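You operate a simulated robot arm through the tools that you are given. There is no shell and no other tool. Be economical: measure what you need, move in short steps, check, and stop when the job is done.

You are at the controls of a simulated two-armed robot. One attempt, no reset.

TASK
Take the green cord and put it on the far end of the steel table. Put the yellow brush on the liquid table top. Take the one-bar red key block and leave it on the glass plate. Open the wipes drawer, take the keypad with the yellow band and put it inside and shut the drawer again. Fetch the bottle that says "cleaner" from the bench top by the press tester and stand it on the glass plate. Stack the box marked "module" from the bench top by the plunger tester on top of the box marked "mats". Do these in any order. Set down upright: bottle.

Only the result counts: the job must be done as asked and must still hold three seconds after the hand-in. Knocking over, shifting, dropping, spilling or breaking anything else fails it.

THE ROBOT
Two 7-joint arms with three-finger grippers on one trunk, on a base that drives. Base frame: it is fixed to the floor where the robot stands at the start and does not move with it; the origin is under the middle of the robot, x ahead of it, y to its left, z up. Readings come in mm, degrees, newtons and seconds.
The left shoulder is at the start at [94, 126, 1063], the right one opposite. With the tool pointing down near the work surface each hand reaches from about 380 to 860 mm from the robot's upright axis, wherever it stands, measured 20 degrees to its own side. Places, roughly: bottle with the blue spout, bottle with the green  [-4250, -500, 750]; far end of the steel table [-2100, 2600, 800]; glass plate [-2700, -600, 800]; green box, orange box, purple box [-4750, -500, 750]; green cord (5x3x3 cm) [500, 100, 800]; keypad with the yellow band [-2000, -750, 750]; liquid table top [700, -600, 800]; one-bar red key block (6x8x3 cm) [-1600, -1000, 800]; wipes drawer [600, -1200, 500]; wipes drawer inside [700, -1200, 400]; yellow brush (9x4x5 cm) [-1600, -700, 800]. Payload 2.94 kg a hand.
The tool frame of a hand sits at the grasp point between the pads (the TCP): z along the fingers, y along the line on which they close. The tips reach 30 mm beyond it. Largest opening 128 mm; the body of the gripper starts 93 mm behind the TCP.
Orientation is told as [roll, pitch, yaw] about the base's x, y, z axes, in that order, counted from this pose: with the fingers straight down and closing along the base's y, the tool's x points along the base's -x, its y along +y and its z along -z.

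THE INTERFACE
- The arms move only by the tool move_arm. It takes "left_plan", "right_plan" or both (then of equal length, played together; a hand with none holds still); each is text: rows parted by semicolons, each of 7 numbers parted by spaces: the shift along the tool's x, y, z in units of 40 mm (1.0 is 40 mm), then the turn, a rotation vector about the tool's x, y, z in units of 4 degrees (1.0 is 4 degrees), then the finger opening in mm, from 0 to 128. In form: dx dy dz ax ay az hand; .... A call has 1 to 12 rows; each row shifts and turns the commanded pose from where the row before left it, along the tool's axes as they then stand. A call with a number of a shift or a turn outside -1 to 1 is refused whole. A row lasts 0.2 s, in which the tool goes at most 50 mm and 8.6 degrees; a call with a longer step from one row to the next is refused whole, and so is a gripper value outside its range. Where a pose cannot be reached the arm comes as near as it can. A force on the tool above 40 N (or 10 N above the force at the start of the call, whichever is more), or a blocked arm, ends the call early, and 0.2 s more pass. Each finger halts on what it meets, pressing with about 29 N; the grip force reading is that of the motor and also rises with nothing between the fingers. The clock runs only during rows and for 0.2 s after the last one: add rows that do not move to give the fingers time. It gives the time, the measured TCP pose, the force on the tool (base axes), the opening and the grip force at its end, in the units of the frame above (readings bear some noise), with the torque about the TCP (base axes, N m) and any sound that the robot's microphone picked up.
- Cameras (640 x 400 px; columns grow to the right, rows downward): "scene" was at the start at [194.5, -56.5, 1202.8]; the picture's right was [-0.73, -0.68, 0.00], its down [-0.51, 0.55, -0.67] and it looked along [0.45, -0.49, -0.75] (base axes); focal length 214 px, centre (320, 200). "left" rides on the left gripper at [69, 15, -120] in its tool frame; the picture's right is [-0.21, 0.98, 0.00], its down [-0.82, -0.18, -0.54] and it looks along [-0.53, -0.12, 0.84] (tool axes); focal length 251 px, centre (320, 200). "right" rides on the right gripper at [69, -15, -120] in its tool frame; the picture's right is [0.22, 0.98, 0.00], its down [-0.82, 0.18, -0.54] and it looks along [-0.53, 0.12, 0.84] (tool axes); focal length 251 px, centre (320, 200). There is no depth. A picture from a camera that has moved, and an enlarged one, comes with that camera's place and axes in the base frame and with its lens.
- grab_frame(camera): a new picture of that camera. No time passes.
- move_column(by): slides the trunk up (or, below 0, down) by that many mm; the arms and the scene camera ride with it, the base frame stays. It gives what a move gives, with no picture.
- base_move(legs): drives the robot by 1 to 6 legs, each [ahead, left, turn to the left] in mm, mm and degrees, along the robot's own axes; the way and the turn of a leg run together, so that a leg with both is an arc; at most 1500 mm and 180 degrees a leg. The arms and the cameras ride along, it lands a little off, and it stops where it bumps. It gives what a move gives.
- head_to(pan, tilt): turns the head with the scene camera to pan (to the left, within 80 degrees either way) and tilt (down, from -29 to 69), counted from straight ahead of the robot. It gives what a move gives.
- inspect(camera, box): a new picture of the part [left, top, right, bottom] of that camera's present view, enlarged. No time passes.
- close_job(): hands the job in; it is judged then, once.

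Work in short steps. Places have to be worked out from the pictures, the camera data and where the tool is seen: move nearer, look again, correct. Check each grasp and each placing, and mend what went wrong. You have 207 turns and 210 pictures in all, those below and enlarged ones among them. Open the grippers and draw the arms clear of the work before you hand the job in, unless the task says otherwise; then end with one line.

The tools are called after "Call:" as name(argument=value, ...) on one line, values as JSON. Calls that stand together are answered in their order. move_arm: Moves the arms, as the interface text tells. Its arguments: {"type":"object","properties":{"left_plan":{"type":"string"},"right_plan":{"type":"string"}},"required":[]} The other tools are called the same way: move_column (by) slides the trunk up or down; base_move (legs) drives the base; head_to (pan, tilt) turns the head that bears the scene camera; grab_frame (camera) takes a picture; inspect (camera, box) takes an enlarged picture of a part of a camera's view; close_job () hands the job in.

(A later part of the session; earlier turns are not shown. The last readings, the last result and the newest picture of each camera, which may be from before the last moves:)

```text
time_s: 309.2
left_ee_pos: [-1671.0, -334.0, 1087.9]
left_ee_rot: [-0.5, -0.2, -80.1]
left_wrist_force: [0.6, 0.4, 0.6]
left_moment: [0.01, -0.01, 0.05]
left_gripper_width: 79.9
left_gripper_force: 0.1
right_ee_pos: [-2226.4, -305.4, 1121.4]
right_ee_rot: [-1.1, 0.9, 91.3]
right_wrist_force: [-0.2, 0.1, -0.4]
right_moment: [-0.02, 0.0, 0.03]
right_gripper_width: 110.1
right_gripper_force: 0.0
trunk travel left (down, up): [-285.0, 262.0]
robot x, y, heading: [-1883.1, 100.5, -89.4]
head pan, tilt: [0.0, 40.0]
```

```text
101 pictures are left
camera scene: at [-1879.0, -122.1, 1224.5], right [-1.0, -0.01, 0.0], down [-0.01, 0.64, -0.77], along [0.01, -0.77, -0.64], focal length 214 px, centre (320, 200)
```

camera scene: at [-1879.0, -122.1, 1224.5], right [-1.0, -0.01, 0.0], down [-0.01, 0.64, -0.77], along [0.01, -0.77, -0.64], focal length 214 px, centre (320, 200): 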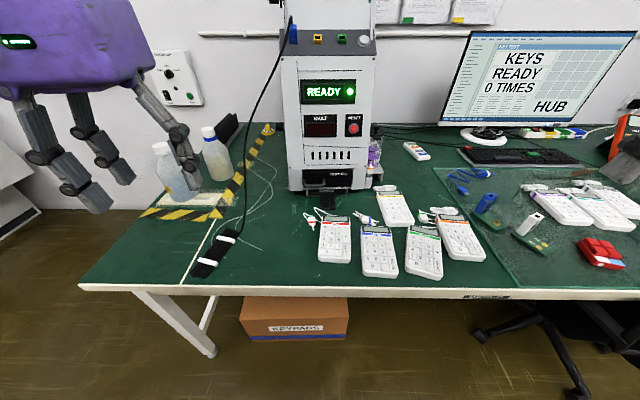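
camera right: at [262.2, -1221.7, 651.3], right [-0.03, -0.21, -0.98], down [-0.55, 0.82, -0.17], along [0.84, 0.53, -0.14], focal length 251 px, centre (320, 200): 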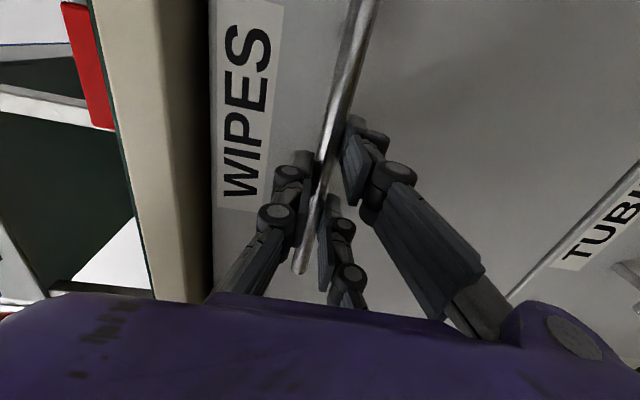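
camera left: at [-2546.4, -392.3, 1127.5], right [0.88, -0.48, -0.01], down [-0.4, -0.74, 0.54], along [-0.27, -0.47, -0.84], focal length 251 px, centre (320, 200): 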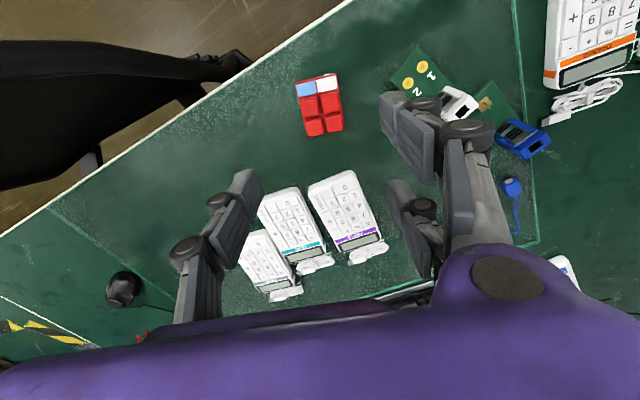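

Keypad at ≈(-2109,-627). Drive 100 mm closer and bring the right hand above it.

Call:
base_move(legs=[[100, 0, 0]])

Call:
move_arm(right_plan="0.9 -0.45 0 0 0 0 110;0.9 -0.45 0 0 0 0 110;0.9 -0.45 0 0 0 0 110;0.9 -0.45 0 0 0 0 110;0.9 -0.45 0 0 0 0 110;0.9 -0.45 0 0 0 0 110;0 0 1 0 0 0 110;0 0 1 0 0 0 110;0 0 1 0 0 0 110;0 0 0 0 0 0 110")

Call:
grab_frame(camera="right")

Call:
grab_frame(camera="scene")

```text
time_s: 310.4
left_ee_pos: [-1670.1, -433.5, 1087.3]
left_ee_rot: [-0.5, 0.0, -80.1]
left_wrist_force: [-0.3, -0.8, -0.6]
left_moment: [0.02, -0.03, -0.02]
left_gripper_width: 79.9
left_gripper_force: 0.1
right_ee_pos: [-2225.4, -403.0, 1120.0]
right_ee_rot: [-1.1, 0.8, 91.3]
right_wrist_force: [0.3, 0.3, -0.9]
right_moment: [0.04, -0.01, 0.0]
right_gripper_width: 110.1
right_gripper_force: 0.0
trunk travel left (down, up): [-285.0, 262.0]
robot x, y, heading: [-1879.0, 4.9, -89.2]
head pan, tilt: [0.0, 40.0]
```

```text
time_s: 312.6
left_ee_pos: [-1670.0, -431.5, 1088.6]
left_ee_rot: [-0.4, -0.2, -80.1]
left_wrist_force: [1.0, -0.2, 0.4]
left_moment: [-0.03, 0.0, 0.03]
left_gripper_width: 80.2
left_gripper_force: 0.0
right_ee_pos: [-2109.6, -619.3, 1008.6]
right_ee_rot: [-1.2, 1.0, 91.3]
right_wrist_force: [0.2, 0.4, 0.0]
right_moment: [-0.01, 0.01, -0.01]
right_gripper_width: 109.8
right_gripper_force: 0.1
trunk travel left (down, up): [-285.0, 262.0]
robot x, y, heading: [-1878.9, -2.1, -89.3]
head pan, tilt: [0.0, 40.0]
```

```text
100 pictures are left
camera right: at [-2096.0, -684.9, 1130.4], right [-0.97, -0.24, -0.02], down [-0.21, 0.83, 0.52], along [-0.11, 0.51, -0.85], focal length 251 px, centre (320, 200)
```

right: 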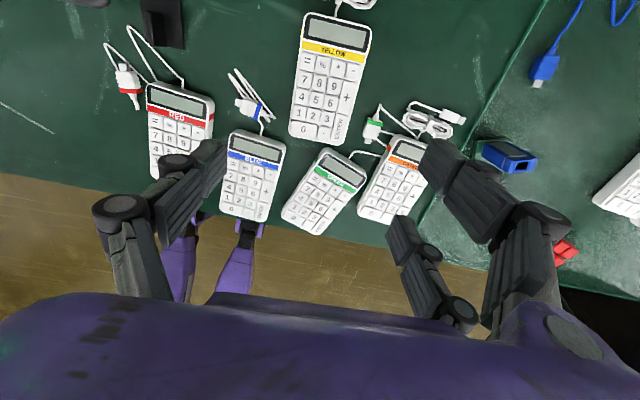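

```text
99 pictures are left
camera scene: at [-1877.5, -220.3, 1224.6], right [-1.0, -0.01, 0.0], down [-0.01, 0.64, -0.77], along [0.01, -0.77, -0.64], focal length 214 px, centre (320, 200)
```

scene: 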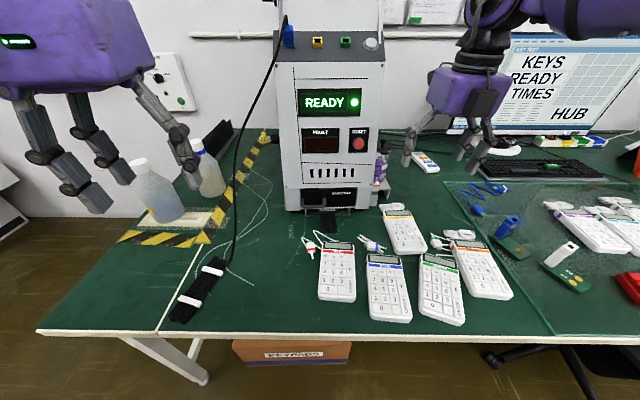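

Shift 29 mm toward -y and descend to z≈820 over the yellow keypad.

Call:
move_arm(right_plan="0.72 0 0.3 0 0 0 110;0 0 0.8 0 0 0 110;0 0 0.8 0 0 0 110;0 0 0.8 0 0 0 110;0 0 0.8 0 0 0 110;0 0 0.8 0 0 0 110;0 0 0.4 0 0 0 110;0 0 0 0 0 0 110")

Call:
grab_frame(camera="right")

Call:
grab_frame(camera="scene")

```text
time_s: 314.4
left_ee_pos: [-1670.8, -432.6, 1088.1]
left_ee_rot: [-0.5, -0.1, -80.1]
left_wrist_force: [-0.3, -0.1, 0.1]
left_moment: [0.02, 0.02, 0.02]
left_gripper_width: 79.9
left_gripper_force: 0.1
right_ee_pos: [-2106.4, -650.8, 818.7]
right_ee_rot: [-1.2, 1.0, 91.3]
right_wrist_force: [-0.2, 0.6, 0.0]
right_moment: [-0.02, 0.0, -0.01]
right_gripper_width: 110.0
right_gripper_force: 0.1
trunk travel left (down, up): [-285.0, 262.0]
robot x, y, heading: [-1882.2, -0.9, -89.5]
head pan, tilt: [0.0, 40.0]
```

```text
98 pictures are left
camera right: at [-2092.7, -717.5, 941.8], right [-0.97, -0.24, -0.02], down [-0.21, 0.83, 0.52], along [-0.11, 0.51, -0.85], focal length 251 px, centre (320, 200)
```

right: 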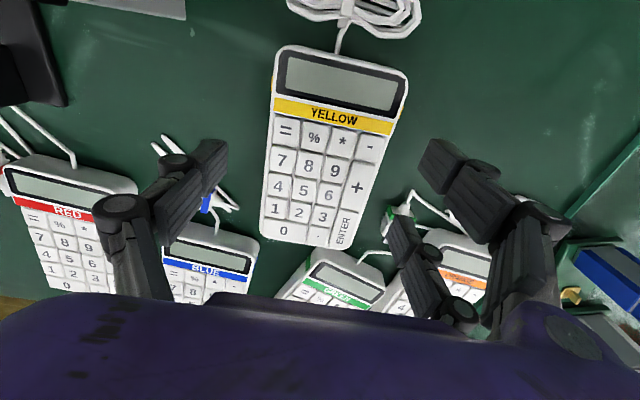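

```text
97 pictures are left
camera scene: at [-1877.6, -220.7, 1224.6], right [-1.0, -0.01, 0.0], down [-0.01, 0.64, -0.77], along [0.01, -0.77, -0.64], focal length 214 px, centre (320, 200)
```

scene: 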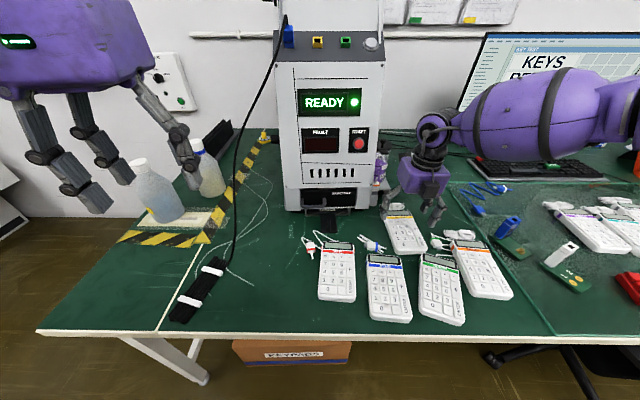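

Centred. Lower to z≈783 and close.

Call:
move_arm(right_plan="0.15 0.12 0.5 0 0 0 110;0 0 0.4 0 0 0 110;0 0 0 0 0 0 0;0 0 0 0 0 0 0;0 0 0 0 0 0 0;0 0 0 0 0 0 0;0 0 0 0 0 0 0")

Call:
grab_frame(camera="right")

```text
time_s: 316.0
left_ee_pos: [-1670.9, -433.3, 1087.3]
left_ee_rot: [-0.4, -0.1, -80.1]
left_wrist_force: [-0.8, -0.5, -0.4]
left_moment: [-0.01, -0.01, 0.0]
left_gripper_width: 80.2
left_gripper_force: 0.1
right_ee_pos: [-2108.6, -658.3, 784.9]
right_ee_rot: [-1.1, 0.8, 91.3]
right_wrist_force: [0.9, -1.1, 1.8]
right_moment: [-0.09, 0.02, 0.22]
right_gripper_width: 83.7
right_gripper_force: 29.1
trunk travel left (down, up): [-285.0, 262.0]
robot x, y, heading: [-1880.0, 3.8, -89.3]
head pan, tilt: [0.0, 40.0]
```

```text
96 pictures are left
camera right: at [-2095.3, -724.3, 906.5], right [-0.97, -0.24, -0.02], down [-0.21, 0.83, 0.52], along [-0.11, 0.51, -0.85], focal length 251 px, centre (320, 200)
```

right: 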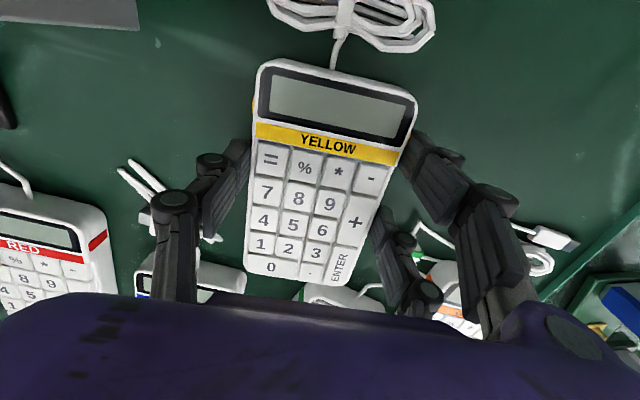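

Gripped (84 mm). Lift slowly.

Call:
move_arm(right_plan="0 0 -0.2 0 0 0 0;0 0 -0.4 0 0 0 0;0 0 -0.5 0 0 0 0;0 0 -0.5 0 0 0 0;0 0 -0.6 0 0 0 0;0 0 -0.6 0 0 0 0;0 0 -0.6 0 0 0 0;0 0 -0.6 0 0 0 0;0 0 -0.6 0 0 0 0;0 0 -0.6 0 0 0 0;0 0 0 0 0 0 0")

Call:
grab_frame(camera="right")

Call:
grab_frame(camera="scene")

```text
time_s: 318.4
left_ee_pos: [-1671.4, -432.4, 1088.4]
left_ee_rot: [-0.5, -0.2, -80.1]
left_wrist_force: [-0.2, -0.1, -0.5]
left_moment: [0.02, 0.03, -0.01]
left_gripper_width: 80.0
left_gripper_force: 0.0
right_ee_pos: [-2113.3, -656.2, 990.1]
right_ee_rot: [-1.1, 0.9, 91.3]
right_wrist_force: [0.3, 0.7, -1.0]
right_moment: [0.0, 0.03, -0.03]
right_gripper_width: 83.4
right_gripper_force: 29.0
trunk travel left (down, up): [-285.0, 262.0]
robot x, y, heading: [-1877.7, 6.3, -89.2]
head pan, tilt: [0.0, 40.0]
```

```text
95 pictures are left
camera right: at [-2099.2, -722.2, 1112.5], right [-0.97, -0.24, -0.02], down [-0.21, 0.83, 0.52], along [-0.11, 0.51, -0.85], focal length 251 px, centre (320, 200)
```

right: 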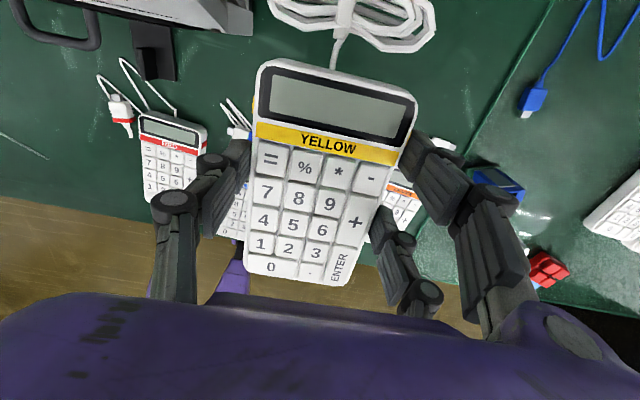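

```text
94 pictures are left
camera scene: at [-1877.8, -221.2, 1224.4], right [-1.0, -0.01, 0.0], down [-0.01, 0.64, -0.77], along [0.01, -0.77, -0.64], focal length 214 px, centre (320, 200)
```

scene: 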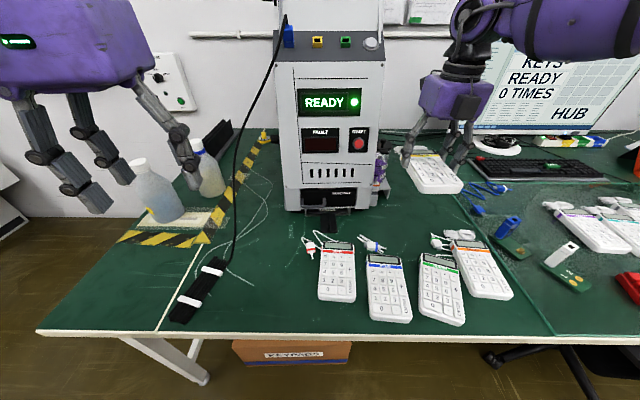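

Keypad and its coiled lead are held. Drive back to the drawer: back out, strafe east, turn to -45°, approach short of the drawer.

Call:
base_move(legs=[[-330, 0, 0], [0, 1500, 0], [0, 0, 44]])

Call:
move_arm(right_plan="0 0 0 0 0 1 0;0 0 0 0 0 1 0;0 0 0 0 0 1 0;0 0 0 0 0 1 0;0 0 0 0 0 1 0;0 0 0 0 0 1 0;0 0 0 0 0 1 0;0 0 0 0 0 1 0;0 0 0 0 0 1 0;0 0 0 0 0 1 0;0 0 0 0 0 1 0;0 0 0 0 0 0 0")

Call:
grab_frame(camera="scene")

```text
time_s: 335.4
left_ee_pos: [54.9, 181.7, 1086.6]
left_ee_rot: [-0.5, -0.1, -36.4]
left_wrist_force: [0.2, -0.5, 1.0]
left_moment: [0.02, 0.03, 0.01]
left_gripper_width: 80.0
left_gripper_force: 0.0
right_ee_pos: [-111.2, -285.2, 990.4]
right_ee_rot: [-1.1, 1.0, 135.1]
right_wrist_force: [-0.1, -0.1, -1.8]
right_moment: [-0.02, 0.02, -0.01]
right_gripper_width: 83.5
right_gripper_force: 28.8
trunk travel left (down, up): [-285.0, 262.0]
robot x, y, heading: [-398.7, 352.4, -45.5]
head pan, tilt: [0.0, 40.0]
```

```text
time_s: 338.0
left_ee_pos: [54.6, 180.9, 1088.0]
left_ee_rot: [-0.6, -0.2, -36.3]
left_wrist_force: [0.2, -0.5, -0.2]
left_moment: [0.03, 0.02, 0.01]
left_gripper_width: 79.7
left_gripper_force: 0.0
right_ee_pos: [-110.3, -284.1, 990.8]
right_ee_rot: [-1.4, -0.1, 91.0]
right_wrist_force: [0.8, -0.3, -2.2]
right_moment: [-0.06, -0.01, 0.0]
right_gripper_width: 83.6
right_gripper_force: 28.6
trunk travel left (down, up): [-285.0, 262.0]
robot x, y, heading: [-395.7, 349.3, -45.3]
head pan, tilt: [0.0, 40.0]
```

```text
93 pictures are left
camera scene: at [-241.0, 192.4, 1224.5], right [-0.71, -0.7, 0.0], down [-0.45, 0.46, -0.77], along [0.54, -0.55, -0.64], focal length 214 px, centre (320, 200)
```

scene: 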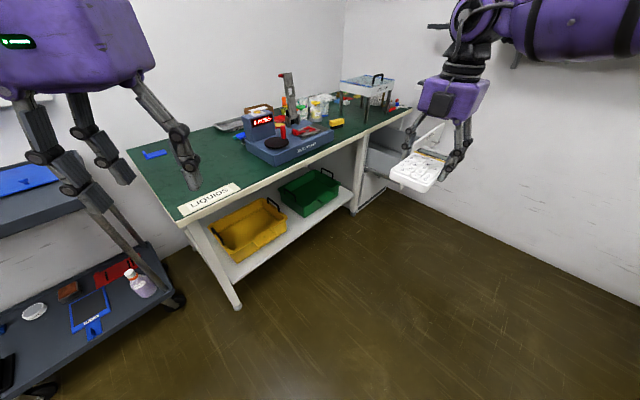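

Path is clear. Drive so the keypad hangs over the open drawer at ≈(271,-1060).

Call:
base_move(legs=[[820, -275, 0]])

Call:
head_to(pan=-10, tilt=50)

Call:
grab_frame(camera="scene")

Call:
grab_frame(camera="right")

```text
time_s: 342.6
left_ee_pos: [433.4, -595.6, 1086.6]
left_ee_rot: [-0.5, -0.1, -35.9]
left_wrist_force: [-0.2, 0.1, -0.8]
left_moment: [0.02, 0.02, 0.04]
left_gripper_width: 80.2
left_gripper_force: 0.1
right_ee_pos: [270.0, -1062.9, 989.7]
right_ee_rot: [-1.4, -0.1, 91.4]
right_wrist_force: [0.3, -0.2, -1.1]
right_moment: [-0.01, -0.01, -0.02]
right_gripper_width: 83.4
right_gripper_force: 29.3
trunk travel left (down, up): [-285.0, 262.0]
robot x, y, heading: [-23.5, -427.5, -45.2]
head pan, tilt: [0.0, 40.0]
```

```text
time_s: 343.3
left_ee_pos: [432.2, -594.9, 1087.2]
left_ee_rot: [-0.6, 0.0, -36.0]
left_wrist_force: [-0.8, 0.0, 0.4]
left_moment: [0.0, -0.01, 0.04]
left_gripper_width: 80.0
left_gripper_force: 0.1
right_ee_pos: [270.6, -1062.8, 990.0]
right_ee_rot: [-1.3, -0.1, 91.4]
right_wrist_force: [0.0, -0.6, -1.3]
right_moment: [0.0, 0.0, 0.0]
right_gripper_width: 83.4
right_gripper_force: 29.0
trunk travel left (down, up): [-285.0, 262.0]
robot x, y, heading: [-22.4, -427.8, -44.9]
head pan, tilt: [-10.0, 50.0]
```

```text
92 pictures are left
camera scene: at [120.3, -589.0, 1210.4], right [-0.82, -0.57, 0.0], down [-0.44, 0.63, -0.64], along [0.37, -0.53, -0.77], focal length 214 px, centre (320, 200)
```

scene: 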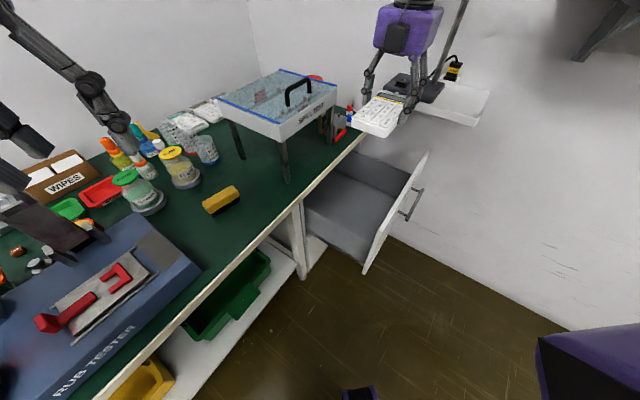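

```text
91 pictures are left
camera right: at [283.1, -1131.3, 1111.4], right [-0.97, -0.24, -0.02], down [-0.21, 0.82, 0.54], along [-0.11, 0.53, -0.84], focal length 251 px, centre (320, 200)
```

right: 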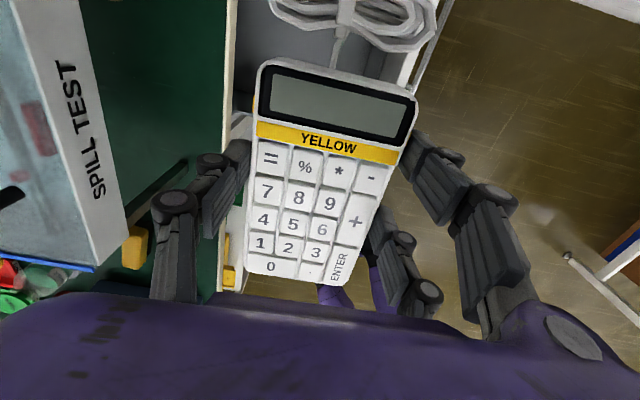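

Enlarge the drawer to get its interior geometry.

Call:
inspect(camera="scene", box=[270, 80, 450, 290])

```text
1.90 times, centred on (360, 185) of scene
camera zoom: at [120.3, -589.0, 1210.4], right [-0.82, -0.57, 0.0], down [-0.44, 0.63, -0.64], along [0.37, -0.53, -0.77], focal length 408 px, centre (244, 229)
```

zoom: 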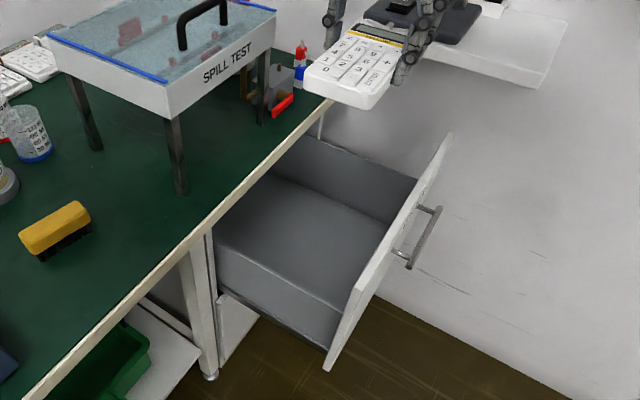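

The drawer floor is deep (z≈400, walls to ≈610, panel top ≈696). To keep the forearm steep I come 100 mm closer, raise the trunk 130 mm, and retract the hand accordingly.

Call:
move_column(by=130)

Call:
move_arm(right_plan="-0.62 0.55 0 0 0 0 0;-0.62 0.55 0 0 0 0 0;-0.62 0.55 0 0 0 0 0;0 0 0 0 0 0 0")

Call:
base_move(legs=[[100, 0, 0]])

Call:
grab_frame(camera="scene")

```text
time_s: 344.9
left_ee_pos: [431.7, -595.5, 1217.2]
left_ee_rot: [-0.4, -0.1, -36.0]
left_wrist_force: [0.6, 0.4, -0.1]
left_moment: [0.0, 0.01, -0.01]
left_gripper_width: 79.9
left_gripper_force: 0.0
right_ee_pos: [266.4, -1062.1, 1139.8]
right_ee_rot: [-2.7, 1.3, 91.5]
right_wrist_force: [0.5, 0.0, -1.7]
right_moment: [0.02, -0.03, -0.01]
right_gripper_width: 83.2
right_gripper_force: 28.6
trunk travel left (down, up): [-415.0, 132.0]
robot x, y, heading: [-24.6, -427.7, -45.4]
head pan, tilt: [-10.0, 50.0]
```

```text
time_s: 345.9
left_ee_pos: [432.0, -595.3, 1216.4]
left_ee_rot: [-0.5, -0.2, -35.8]
left_wrist_force: [0.0, -0.1, -0.1]
left_moment: [0.0, 0.01, -0.03]
left_gripper_width: 79.9
left_gripper_force: 0.1
right_ee_pos: [201.6, -987.6, 1136.2]
right_ee_rot: [-2.8, 1.3, 91.4]
right_wrist_force: [-0.1, -0.6, -1.4]
right_moment: [-0.03, 0.0, 0.01]
right_gripper_width: 83.5
right_gripper_force: 28.9
trunk travel left (down, up): [-415.0, 132.0]
robot x, y, heading: [-20.8, -429.4, -44.9]
head pan, tilt: [-10.0, 50.0]
```

```text
time_s: 347.0
left_ee_pos: [504.3, -666.8, 1218.6]
left_ee_rot: [-0.5, -0.2, -35.9]
left_wrist_force: [0.4, 0.6, 0.1]
left_moment: [-0.03, 0.0, -0.03]
left_gripper_width: 80.2
left_gripper_force: 0.1
right_ee_pos: [273.3, -1057.4, 1137.7]
right_ee_rot: [-3.0, 1.4, 91.4]
right_wrist_force: [0.9, 0.1, -1.3]
right_moment: [-0.02, 0.0, 0.01]
right_gripper_width: 83.6
right_gripper_force: 28.8
trunk travel left (down, up): [-415.0, 132.0]
robot x, y, heading: [53.5, -498.2, -45.1]
head pan, tilt: [-10.0, 50.0]
```

```text
89 pictures are left
camera scene: at [168.1, -636.4, 1341.0], right [-0.82, -0.57, 0.0], down [-0.44, 0.63, -0.64], along [0.37, -0.53, -0.77], focal length 214 px, centre (320, 200)
```

scene: 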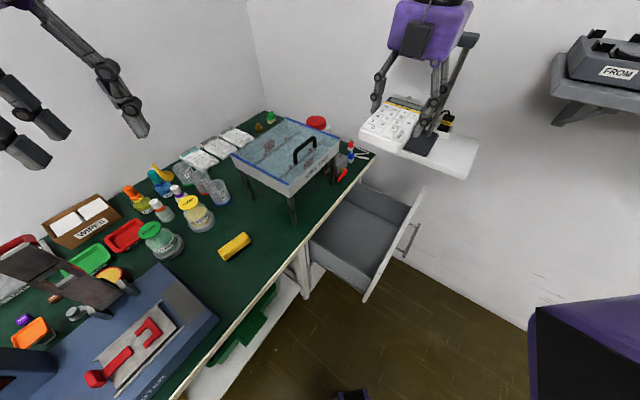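

Hand over the drawer. Descend to ≈700 and check the forearm.

Call:
move_arm(right_plan="0 0 0.8 0 0 0 0;0 0 1 0 0 0 0;0 0 1 0 0 0 0;0 0 1 0 0 0 0;0 0 1 0 0 0 0;0 0 1 0 0 0 0;0 0 1 0 0 0 0;0 0 1 0 0 0 0;0 0 1 0 0 0 0;0 0 1 0 0 0 0;0 0 1 0 0 0 0;0 0 0 0 0 0 0")

Call:
grab_frame(camera="scene")

Call:
grab_frame(camera="right")

```text
time_s: 349.6
left_ee_pos: [505.1, -666.7, 1217.0]
left_ee_rot: [-0.6, -0.2, -35.8]
left_wrist_force: [-0.1, 0.3, 0.1]
left_moment: [0.01, 0.02, -0.04]
left_gripper_width: 80.1
left_gripper_force: 0.1
right_ee_pos: [236.7, -1062.7, 762.7]
right_ee_rot: [-3.0, 1.4, 91.5]
right_wrist_force: [-0.1, -0.2, -1.7]
right_moment: [-0.02, 0.02, 0.0]
right_gripper_width: 83.5
right_gripper_force: 29.0
right hand out of reach, approached as far as the arm can: row 9, 10, 11
trunk travel left (down, up): [-415.0, 132.0]
robot x, y, heading: [51.9, -499.0, -45.0]
head pan, tilt: [-10.0, 50.0]
```

```text
88 pictures are left
camera scene: at [168.6, -636.6, 1340.9], right [-0.82, -0.57, 0.0], down [-0.44, 0.63, -0.64], along [0.37, -0.53, -0.77], focal length 214 px, centre (320, 200)
```

scene: 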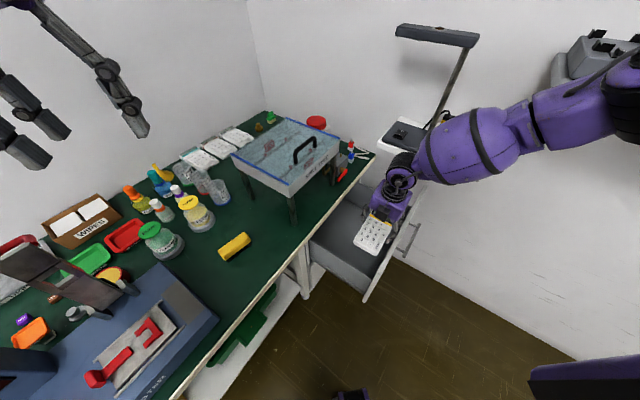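

```text
87 pictures are left
camera right: at [246.6, -1128.1, 885.7], right [-0.97, -0.24, -0.05], down [-0.23, 0.83, 0.51], along [-0.09, 0.51, -0.86], focal length 251 px, centre (320, 200)
```

right: 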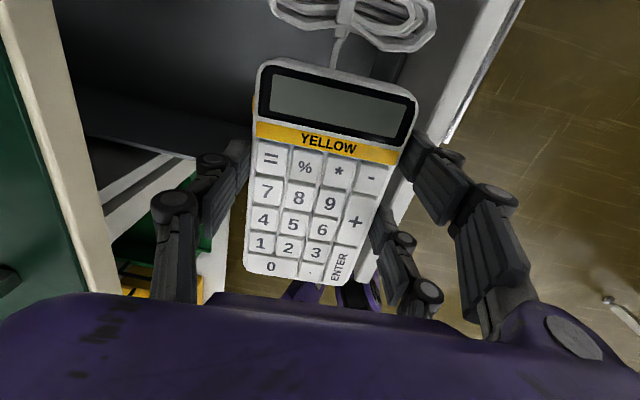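

The floor is ≈485, so TCP should end at ≈522. Lower the trunk 110 mm and shift the hand +x by ~45 mm.

Call:
move_column(by=-110)

Call:
move_arm(right_plan="0 -0.6 0 0 0 0 0;0 -0.55 0 0 0 0 0;0 0 0 0 0 0 0")

Call:
grab_frame(camera="scene")

Call:
grab_frame(camera="right")

```text
time_s: 351.1
left_ee_pos: [504.6, -666.3, 1107.8]
left_ee_rot: [-0.5, -0.2, -35.9]
left_wrist_force: [0.4, -0.8, 0.1]
left_moment: [-0.04, 0.0, 0.01]
left_gripper_width: 80.0
left_gripper_force: 0.0
right_ee_pos: [234.9, -1064.8, 654.5]
right_ee_rot: [-3.0, 1.4, 91.5]
right_wrist_force: [0.7, 0.0, -1.5]
right_moment: [0.01, -0.01, -0.01]
right_gripper_width: 83.6
right_gripper_force: 29.0
trunk travel left (down, up): [-305.0, 242.0]
robot x, y, heading: [50.3, -498.7, -45.1]
head pan, tilt: [-10.0, 50.0]
```

```text
time_s: 351.9
left_ee_pos: [504.7, -666.4, 1107.3]
left_ee_rot: [-0.5, -0.2, -35.8]
left_wrist_force: [-0.2, -0.9, -0.3]
left_moment: [0.04, -0.02, 0.01]
left_gripper_width: 79.8
left_gripper_force: 0.1
right_ee_pos: [281.1, -1061.7, 655.0]
right_ee_rot: [-2.8, 1.4, 91.5]
right_wrist_force: [0.4, -0.1, -0.8]
right_moment: [0.0, -0.03, 0.01]
right_gripper_width: 83.6
right_gripper_force: 28.8
trunk travel left (down, up): [-305.0, 242.0]
robot x, y, heading: [54.0, -501.5, -44.7]
head pan, tilt: [-10.0, 50.0]
```

```text
86 pictures are left
camera scene: at [188.8, -657.1, 1230.1], right [-0.82, -0.57, 0.0], down [-0.44, 0.63, -0.64], along [0.37, -0.53, -0.77], focal length 214 px, centre (320, 200)
```

scene: 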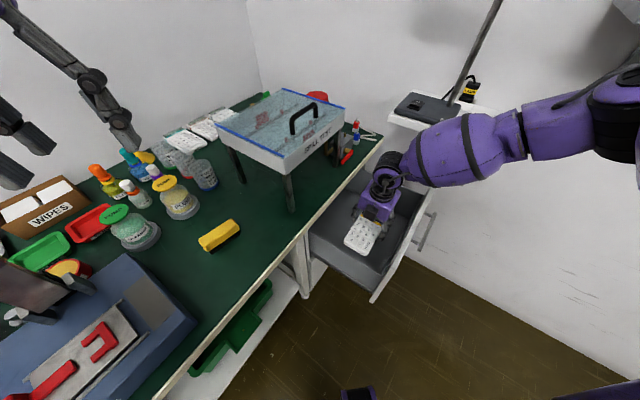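

```text
85 pictures are left
camera right: at [292.0, -1128.2, 778.7], right [-0.97, -0.24, -0.04], down [-0.23, 0.83, 0.51], along [-0.09, 0.51, -0.86], focal length 251 px, centre (320, 200)
```

right: 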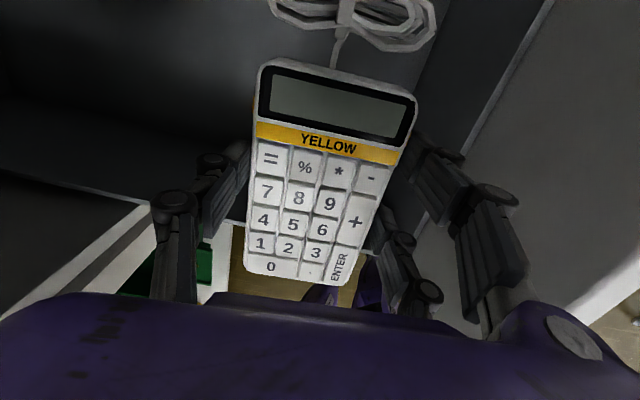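

The keypad's near edge is too close to the near drawer wall; shift 45 mm toward -y, then lower the trunk 90 mm.

Call:
move_arm(right_plan="0.6 0 0 0 0 0 0;0.55 0 0 0 0 0 0;0 0 0 0 0 0 0")

Call:
grab_frame(camera="right")

Call:
move_column(by=-80)

Call:
grab_frame(camera="right")

Call:
grab_frame(camera="scene")

```text
time_s: 352.7
left_ee_pos: [504.2, -665.8, 1109.0]
left_ee_rot: [-0.5, -0.2, -35.8]
left_wrist_force: [0.6, 0.0, 0.2]
left_moment: [0.0, 0.01, 0.01]
left_gripper_width: 79.9
left_gripper_force: 0.1
right_ee_pos: [282.4, -1107.5, 660.5]
right_ee_rot: [-2.9, 1.4, 91.4]
right_wrist_force: [0.3, 0.6, -1.7]
right_moment: [-0.02, -0.01, 0.05]
right_gripper_width: 83.6
right_gripper_force: 29.0
right hand out of reach, approached as far as the arm can: row 2
trunk travel left (down, up): [-305.0, 242.0]
robot x, y, heading: [50.3, -497.6, -45.2]
head pan, tilt: [-10.0, 50.0]
```

```text
84 pictures are left
camera right: at [292.2, -1173.5, 783.0], right [-0.97, -0.24, -0.04], down [-0.23, 0.83, 0.51], along [-0.09, 0.51, -0.86], focal length 251 px, centre (320, 200)
```

right: 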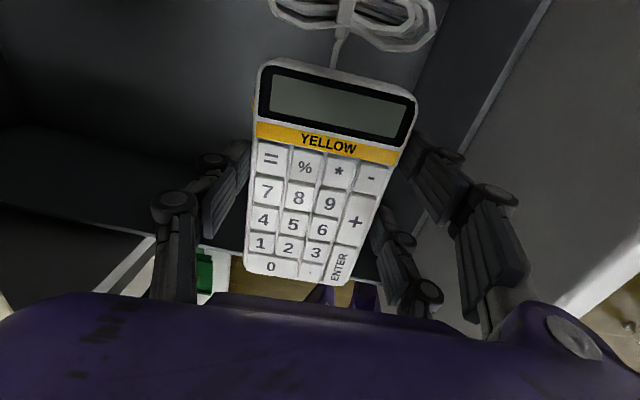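

```text
time_s: 353.8
left_ee_pos: [504.0, -666.2, 1027.3]
left_ee_rot: [-0.5, -0.2, -35.9]
left_wrist_force: [-0.8, -0.8, 0.3]
left_moment: [0.0, -0.02, 0.01]
left_gripper_width: 80.3
left_gripper_force: 0.0
right_ee_pos: [281.4, -1108.6, 579.4]
right_ee_rot: [-2.9, 1.3, 91.5]
right_wrist_force: [0.1, 1.0, -0.8]
right_moment: [0.01, 0.01, -0.01]
right_gripper_width: 83.6
right_gripper_force: 29.0
trunk travel left (down, up): [-225.0, 322.0]
robot x, y, heading: [48.8, -497.6, -45.0]
head pan, tilt: [-10.0, 50.0]
```

```text
83 pictures are left
camera right: at [290.8, -1174.2, 702.8], right [-0.97, -0.24, -0.04], down [-0.23, 0.83, 0.51], along [-0.09, 0.51, -0.86], focal length 251 px, centre (320, 200)
```

right: 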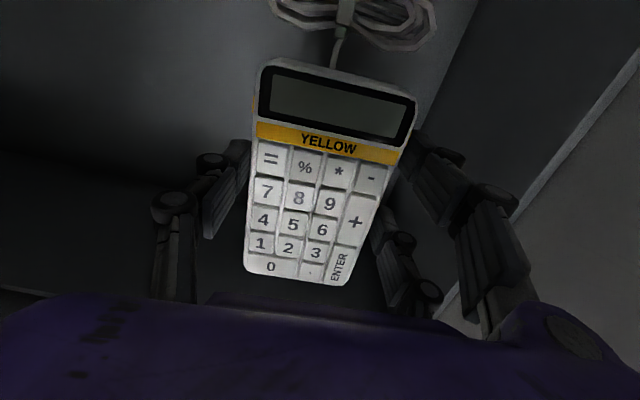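

```text
82 pictures are left
camera scene: at [204.6, -673.0, 1148.4], right [-0.82, -0.57, 0.0], down [-0.44, 0.63, -0.64], along [0.37, -0.53, -0.77], focal length 214 px, centre (320, 200)
```

scene: 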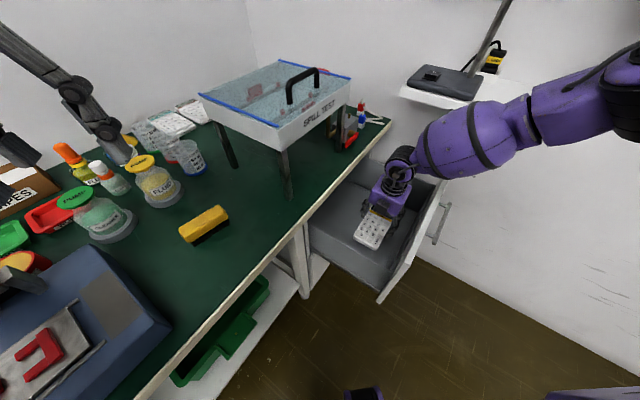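

Inside the drawer. Lower the trunk 40 more, then feel for the floor with the arm.

Call:
move_column(by=-40)

Call:
move_arm(right_plan="0 0 0.12 0 0 0 0;0 0 0.12 0 0 0 0;0 0 0.12 0 0 0 0;0 0 0.12 0 0 0 0;0 0 0.12 0 0 0 0;0 0 0.12 0 0 0 0;0 0 0.12 0 0 0 0;0 0 0 0 0 0 0")

```text
time_s: 354.7
left_ee_pos: [504.1, -665.9, 988.5]
left_ee_rot: [-0.4, -0.1, -35.9]
left_wrist_force: [-0.9, 0.2, -0.4]
left_moment: [-0.01, -0.02, 0.0]
left_gripper_width: 79.9
left_gripper_force: 0.1
right_ee_pos: [280.0, -1108.9, 538.9]
right_ee_rot: [-3.0, 1.4, 91.5]
right_wrist_force: [-0.4, 0.5, -0.3]
right_moment: [-0.01, 0.0, 0.03]
right_gripper_width: 83.4
right_gripper_force: 28.8
trunk travel left (down, up): [-185.0, 362.0]
robot x, y, heading: [54.5, -499.5, -44.6]
head pan, tilt: [-10.0, 50.0]
```

```text
time_s: 356.5
left_ee_pos: [504.4, -665.2, 988.0]
left_ee_rot: [-0.4, -0.3, -35.8]
left_wrist_force: [-0.2, 0.4, 0.3]
left_moment: [0.0, 0.0, -0.02]
left_gripper_width: 79.9
left_gripper_force: 0.1
right_ee_pos: [281.9, -1109.7, 505.5]
right_ee_rot: [-3.0, 1.4, 91.5]
right_wrist_force: [-0.1, 1.2, -1.0]
right_moment: [0.01, -0.02, -0.01]
right_gripper_width: 83.6
right_gripper_force: 29.1
trunk travel left (down, up): [-185.0, 362.0]
robot x, y, heading: [53.6, -498.7, -44.7]
head pan, tilt: [-10.0, 50.0]
```

No contact yet (keypad bottom ≈470). Check clearance, then continue.

Call:
grab_frame(camera="scene")

Call:
move_arm(right_plan="0 0 0.12 0 0 0 0;0 0 0.12 0 0 0 0;0 0 0.12 0 0 0 0;0 0 0.12 0 0 0 0;0 0 0 0 0 0 0")

Call:
grab_frame(camera="right")

```text
81 pictures are left
camera scene: at [215.2, -683.5, 1103.5], right [-0.82, -0.57, 0.0], down [-0.44, 0.63, -0.64], along [0.37, -0.53, -0.77], focal length 214 px, centre (320, 200)
```

scene: 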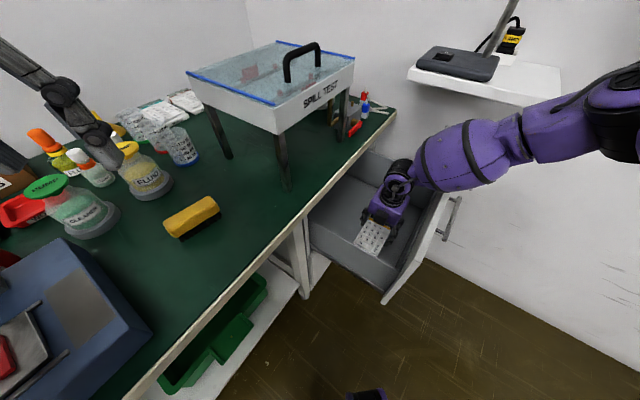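

```text
time_s: 357.7
left_ee_pos: [504.3, -666.8, 988.4]
left_ee_rot: [-0.4, -0.2, -35.8]
left_wrist_force: [-0.1, -0.4, -0.1]
left_moment: [-0.03, 0.02, 0.01]
left_gripper_width: 80.1
left_gripper_force: 0.0
right_ee_pos: [284.6, -1109.1, 486.3]
right_ee_rot: [-2.8, 1.4, 91.5]
right_wrist_force: [-0.5, 0.6, -1.8]
right_moment: [0.02, 0.0, -0.01]
right_gripper_width: 83.6
right_gripper_force: 28.6
trunk travel left (down, up): [-185.0, 362.0]
robot x, y, heading: [51.1, -498.5, -45.0]
head pan, tilt: [-10.0, 50.0]
```

```text
80 pictures are left
camera right: at [294.5, -1175.3, 609.9], right [-0.97, -0.24, -0.04], down [-0.23, 0.83, 0.51], along [-0.09, 0.51, -0.86], focal length 251 px, centre (320, 200)
```

right: 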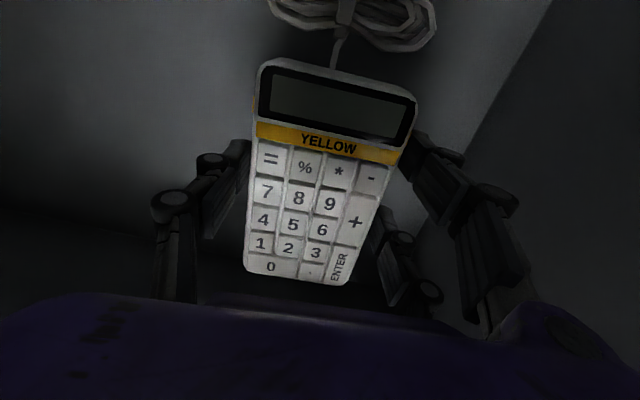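

Floor seems nearer 400. Continue slowly with contact watch.

Call:
move_arm(right_plan="0 0 0.15 0 0 0 0;0 0 0.15 0 0 0 0;0 0 0.15 0 0 0 0;0 0 0.15 0 0 0 0;0 0 0.15 0 0 0 0;0 0 0 0 0 0 0")

Call:
grab_frame(camera="scene")

```text
time_s: 359.1
left_ee_pos: [504.3, -666.3, 987.5]
left_ee_rot: [-0.5, -0.3, -35.7]
left_wrist_force: [-0.2, 0.0, 0.0]
left_moment: [0.02, -0.01, -0.01]
left_gripper_width: 79.9
left_gripper_force: 0.0
right_ee_pos: [269.7, -1109.3, 473.1]
right_ee_rot: [-2.8, 1.3, 91.6]
right_wrist_force: [-0.7, -0.3, -1.6]
right_moment: [-0.01, 0.02, 0.02]
right_gripper_width: 83.7
right_gripper_force: 29.0
right hand out of reach, approached as far as the arm can: row 1, 2, 3, 4, 5
trunk travel left (down, up): [-185.0, 362.0]
robot x, y, heading: [51.5, -500.0, -44.9]
head pan, tilt: [-10.0, 50.0]
```

```text
79 pictures are left
camera scene: at [215.2, -683.5, 1103.5], right [-0.82, -0.57, 0.0], down [-0.44, 0.63, -0.64], along [0.37, -0.53, -0.77], focal length 214 px, centre (320, 200)
```

scene: 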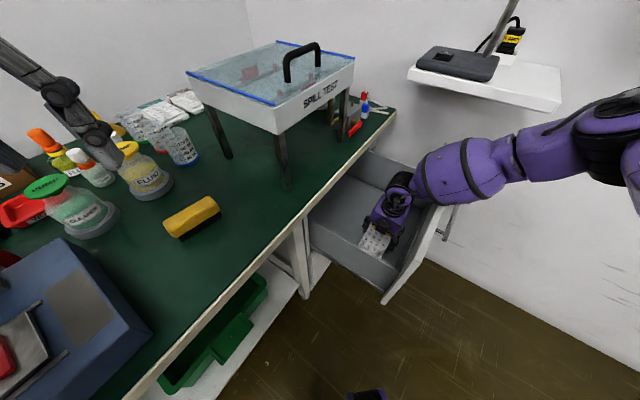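

Use the trunk for the rest: lower 15 mm and check.

Call:
move_column(by=-15)

Call:
inspect(camera="scene", box=[320, 120, 480, 300])

```text
time_s: 359.7
left_ee_pos: [503.7, -661.7, 973.4]
left_ee_rot: [-0.5, -0.3, -35.6]
left_wrist_force: [0.3, -0.4, -0.5]
left_moment: [0.01, -0.03, 0.01]
left_gripper_width: 79.8
left_gripper_force: 0.0
right_ee_pos: [270.1, -1107.4, 459.6]
right_ee_rot: [-3.0, 1.6, 91.5]
right_wrist_force: [0.1, -1.1, -1.8]
right_moment: [0.0, -0.04, 0.03]
right_gripper_width: 83.7
right_gripper_force: 28.8
trunk travel left (down, up): [-170.0, 377.0]
robot x, y, heading: [51.1, -499.9, -45.0]
head pan, tilt: [-10.0, 50.0]
```

```text
2.22 times, centred on (400, 210) of scene
camera zoom: at [217.9, -683.7, 1086.7], right [-0.82, -0.57, 0.0], down [-0.44, 0.62, -0.65], along [0.37, -0.53, -0.76], focal length 477 px, centre (142, 178)
```

zoom: 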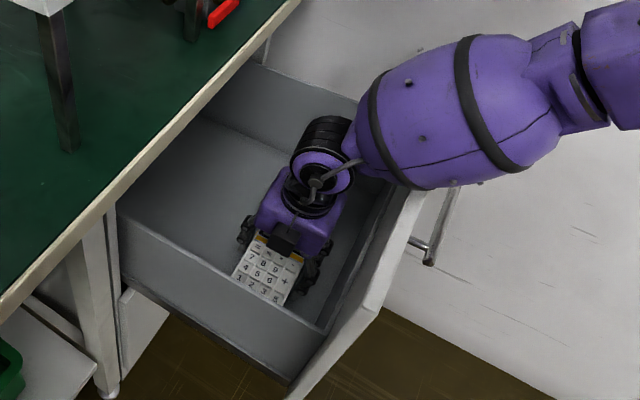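

The forearm is just touching the panel top, so this is as low as it goes; the keypad is only a few cm above the floor. Release it gently here.

Call:
move_arm(right_plan="0 0 0 0 0 0 90;0 0 0 0 0 0 105;0 0 0 0 0 0 105;0 0 0 0 0 0 105")

Call:
move_column(by=60)

Call:
grab_frame(camera="right")

```text
time_s: 360.7
left_ee_pos: [503.7, -661.7, 973.9]
left_ee_rot: [-0.6, -0.3, -35.7]
left_wrist_force: [0.1, -0.2, 0.0]
left_moment: [-0.02, 0.04, 0.01]
left_gripper_width: 79.9
left_gripper_force: 0.0
right_ee_pos: [269.2, -1106.4, 460.1]
right_ee_rot: [-3.0, 1.5, 91.4]
right_wrist_force: [-0.1, 0.3, -0.7]
right_moment: [-0.01, -0.01, 0.01]
right_gripper_width: 105.1
right_gripper_force: 0.1
trunk travel left (down, up): [-170.0, 377.0]
robot x, y, heading: [53.2, -499.8, -45.0]
head pan, tilt: [-10.0, 50.0]
```

```text
time_s: 361.7
left_ee_pos: [504.6, -666.8, 1032.4]
left_ee_rot: [-0.5, -0.1, -35.8]
left_wrist_force: [-0.3, -0.2, -0.6]
left_moment: [0.01, 0.0, -0.01]
left_gripper_width: 80.1
left_gripper_force: 0.1
right_ee_pos: [275.5, -1115.0, 539.8]
right_ee_rot: [-4.6, 3.1, 91.5]
right_wrist_force: [0.4, 0.3, 0.0]
right_moment: [0.02, 0.0, -0.01]
right_gripper_width: 104.8
right_gripper_force: 0.1
trunk travel left (down, up): [-230.0, 317.0]
robot x, y, heading: [49.7, -499.2, -45.2]
head pan, tilt: [-10.0, 50.0]
```

```text
77 pictures are left
camera right: at [281.7, -1176.8, 665.6], right [-0.97, -0.24, -0.06], down [-0.24, 0.84, 0.48], along [-0.06, 0.48, -0.87], focal length 251 px, centre (320, 200)
```

right: 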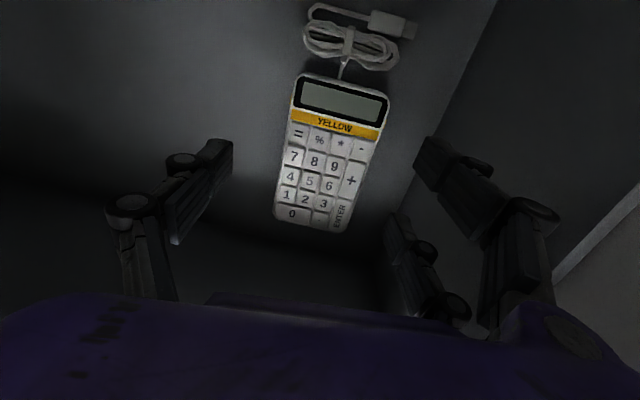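

Keypad lies flat in the drawer. Raise out vertically with the trunk and arm.

Call:
move_column(by=240)

Call:
move_arm(right_plan="0 0 -1 0 0 0 60;0 0 -1 0 0 0 60;0 0 -1 0 0 0 60;0 0 0 0 0 0 60")

Call:
base_move(legs=[[-350, 0, 0]])

Call:
grab_frame(camera="scene")

```text
time_s: 364.2
left_ee_pos: [504.8, -665.7, 1272.1]
left_ee_rot: [-0.5, 0.0, -35.8]
left_wrist_force: [0.4, -0.5, 0.2]
left_moment: [-0.01, 0.03, 0.0]
left_gripper_width: 80.0
left_gripper_force: 0.1
right_ee_pos: [320.2, -1159.5, 934.5]
right_ee_rot: [-16.0, 14.8, 89.6]
right_wrist_force: [0.6, -0.6, -1.0]
right_moment: [0.0, 0.01, 0.0]
right_gripper_width: 105.2
right_gripper_force: 0.0
trunk travel left (down, up): [-470.0, 77.0]
robot x, y, heading: [50.7, -500.6, -45.0]
head pan, tilt: [-10.0, 50.0]
```

```text
time_s: 365.2
left_ee_pos: [503.7, -667.1, 1272.7]
left_ee_rot: [-0.5, -0.2, -35.9]
left_wrist_force: [-0.8, 0.2, 0.2]
left_moment: [0.0, 0.01, 0.0]
left_gripper_width: 80.0
left_gripper_force: 0.1
right_ee_pos: [287.7, -1131.4, 1046.4]
right_ee_rot: [-15.8, 14.5, 89.6]
right_wrist_force: [0.0, -1.1, -0.5]
right_moment: [0.0, 0.05, 0.0]
right_gripper_width: 60.2
right_gripper_force: 0.1
trunk travel left (down, up): [-470.0, 77.0]
robot x, y, heading: [51.9, -501.6, -44.9]
head pan, tilt: [-10.0, 50.0]
```

```text
time_s: 367.4
left_ee_pos: [261.1, -423.3, 1272.3]
left_ee_rot: [-0.6, -0.1, -35.9]
left_wrist_force: [1.2, -0.2, 0.9]
left_moment: [0.03, -0.03, -0.01]
left_gripper_width: 79.8
left_gripper_force: 0.2
right_ee_pos: [42.2, -887.5, 1047.4]
right_ee_rot: [-16.0, 14.7, 89.6]
right_wrist_force: [-0.6, 0.1, -0.2]
right_moment: [-0.02, -0.01, 0.0]
right_gripper_width: 59.8
right_gripper_force: 0.1
trunk travel left (down, up): [-470.0, 77.0]
robot x, y, heading: [-194.4, -256.3, -45.2]
head pan, tilt: [-10.0, 50.0]
```

```text
76 pictures are left
camera scene: at [-109.5, -388.3, 1414.2], right [-0.94, -0.35, 0.0], down [-0.24, 0.64, -0.73], along [0.26, -0.69, -0.68], focal length 214 px, centre (320, 200)
```

scene: 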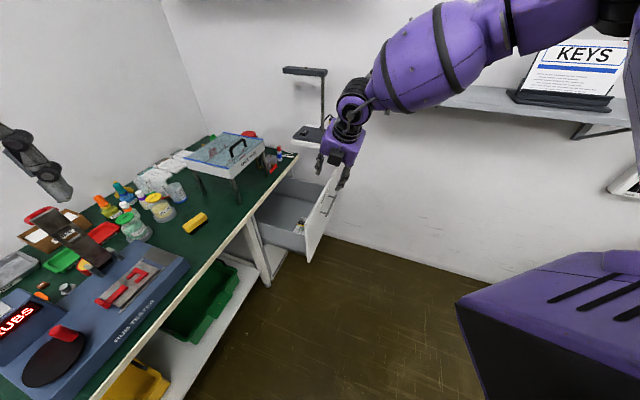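

Keypad is in. To shut the drawer, I'll pitch the right hand to point +x with fingers closed. First lower the trunk and rotate.

Call:
move_column(by=-190)

Call:
move_arm(right_plan="0 0 0 1 0 0 0;0 0 0 1 0 0 0;0 0 0 1 0 0 0;0 0 0 1 0 0 0;0 0 0 1 0 0 0;0 0 0 1 0 0 0;0 0 0 1 0 0 0;0 0 0 1 0 0 0;0 0 0 1 0 0 0;0 0 0 1 0 0 0;0 0 0 1 0 0 0;0 0 0 1 0 0 0")

Call:
move_arm(right_plan="0 0 0 1 0 0 0;0 0 0 1 0 0 0;0 0 0 1 0 0 0;0 0 0 1 0 0 0;0 0 0 1 0 0 0;0 0 0 1 0 0 0;0 0 0 0.5 0 1 0;0 0 0 0 0 1 0;0 0 0 0 0 1 0;0 0 0 0 0 0.65 0;0 0 0 0 0 0 0")

Call:
grab_frame(camera="scene")

```text
time_s: 369.5
left_ee_pos: [259.5, -423.6, 1083.2]
left_ee_rot: [-0.5, -0.2, -36.0]
left_wrist_force: [0.7, -0.4, -0.8]
left_moment: [-0.03, 0.0, 0.01]
left_gripper_width: 80.0
left_gripper_force: 0.0
right_ee_pos: [42.3, -886.5, 858.0]
right_ee_rot: [-16.1, 14.7, 89.4]
right_wrist_force: [0.6, -0.4, -0.1]
right_moment: [0.03, -0.02, -0.01]
right_gripper_width: 60.0
right_gripper_force: 0.0
trunk travel left (down, up): [-280.0, 267.0]
robot x, y, heading: [-194.6, -256.3, -45.0]
head pan, tilt: [-10.0, 50.0]
```

```text
time_s: 372.1
left_ee_pos: [258.9, -422.1, 1082.2]
left_ee_rot: [-0.6, -0.1, -36.0]
left_wrist_force: [-0.2, -0.5, -0.2]
left_moment: [0.0, 0.01, 0.01]
left_gripper_width: 80.2
left_gripper_force: 0.0
right_ee_pos: [41.6, -885.8, 858.8]
right_ee_rot: [-64.1, 14.7, 89.4]
right_wrist_force: [0.2, 0.1, 0.7]
right_moment: [-0.03, -0.01, 0.0]
right_gripper_width: 0.1
right_gripper_force: 2.9
trunk travel left (down, up): [-280.0, 267.0]
robot x, y, heading: [-189.7, -252.2, -45.4]
head pan, tilt: [-10.0, 50.0]
```

```text
time_s: 374.5
left_ee_pos: [260.7, -423.5, 1082.6]
left_ee_rot: [-0.5, 0.0, -36.0]
left_wrist_force: [0.7, 0.1, -0.4]
left_moment: [0.02, 0.0, 0.02]
left_gripper_width: 80.1
left_gripper_force: 0.0
right_ee_pos: [41.5, -889.2, 855.8]
right_ee_rot: [-90.1, 0.1, 89.4]
right_wrist_force: [-0.6, -0.6, -0.1]
right_moment: [0.02, -0.01, 0.01]
right_gripper_width: 0.0
right_gripper_force: 2.8
trunk travel left (down, up): [-280.0, 267.0]
robot x, y, heading: [-193.8, -256.3, -45.3]
head pan, tilt: [-10.0, 50.0]
```

```text
75 pictures are left
camera scene: at [-49.2, -416.6, 1206.7], right [-0.81, -0.59, 0.0], down [-0.45, 0.61, -0.66], along [0.39, -0.53, -0.76], focal length 214 px, centre (320, 200)
```

scene: 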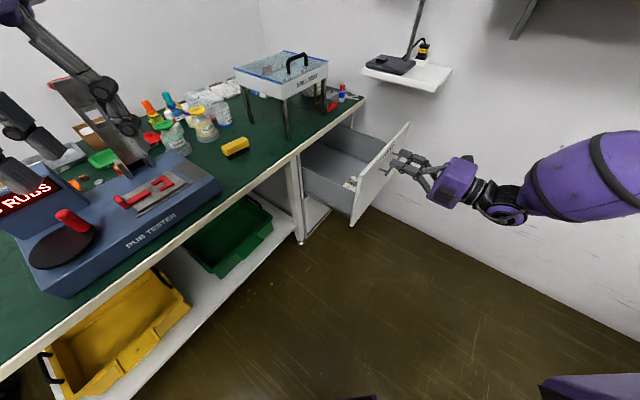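

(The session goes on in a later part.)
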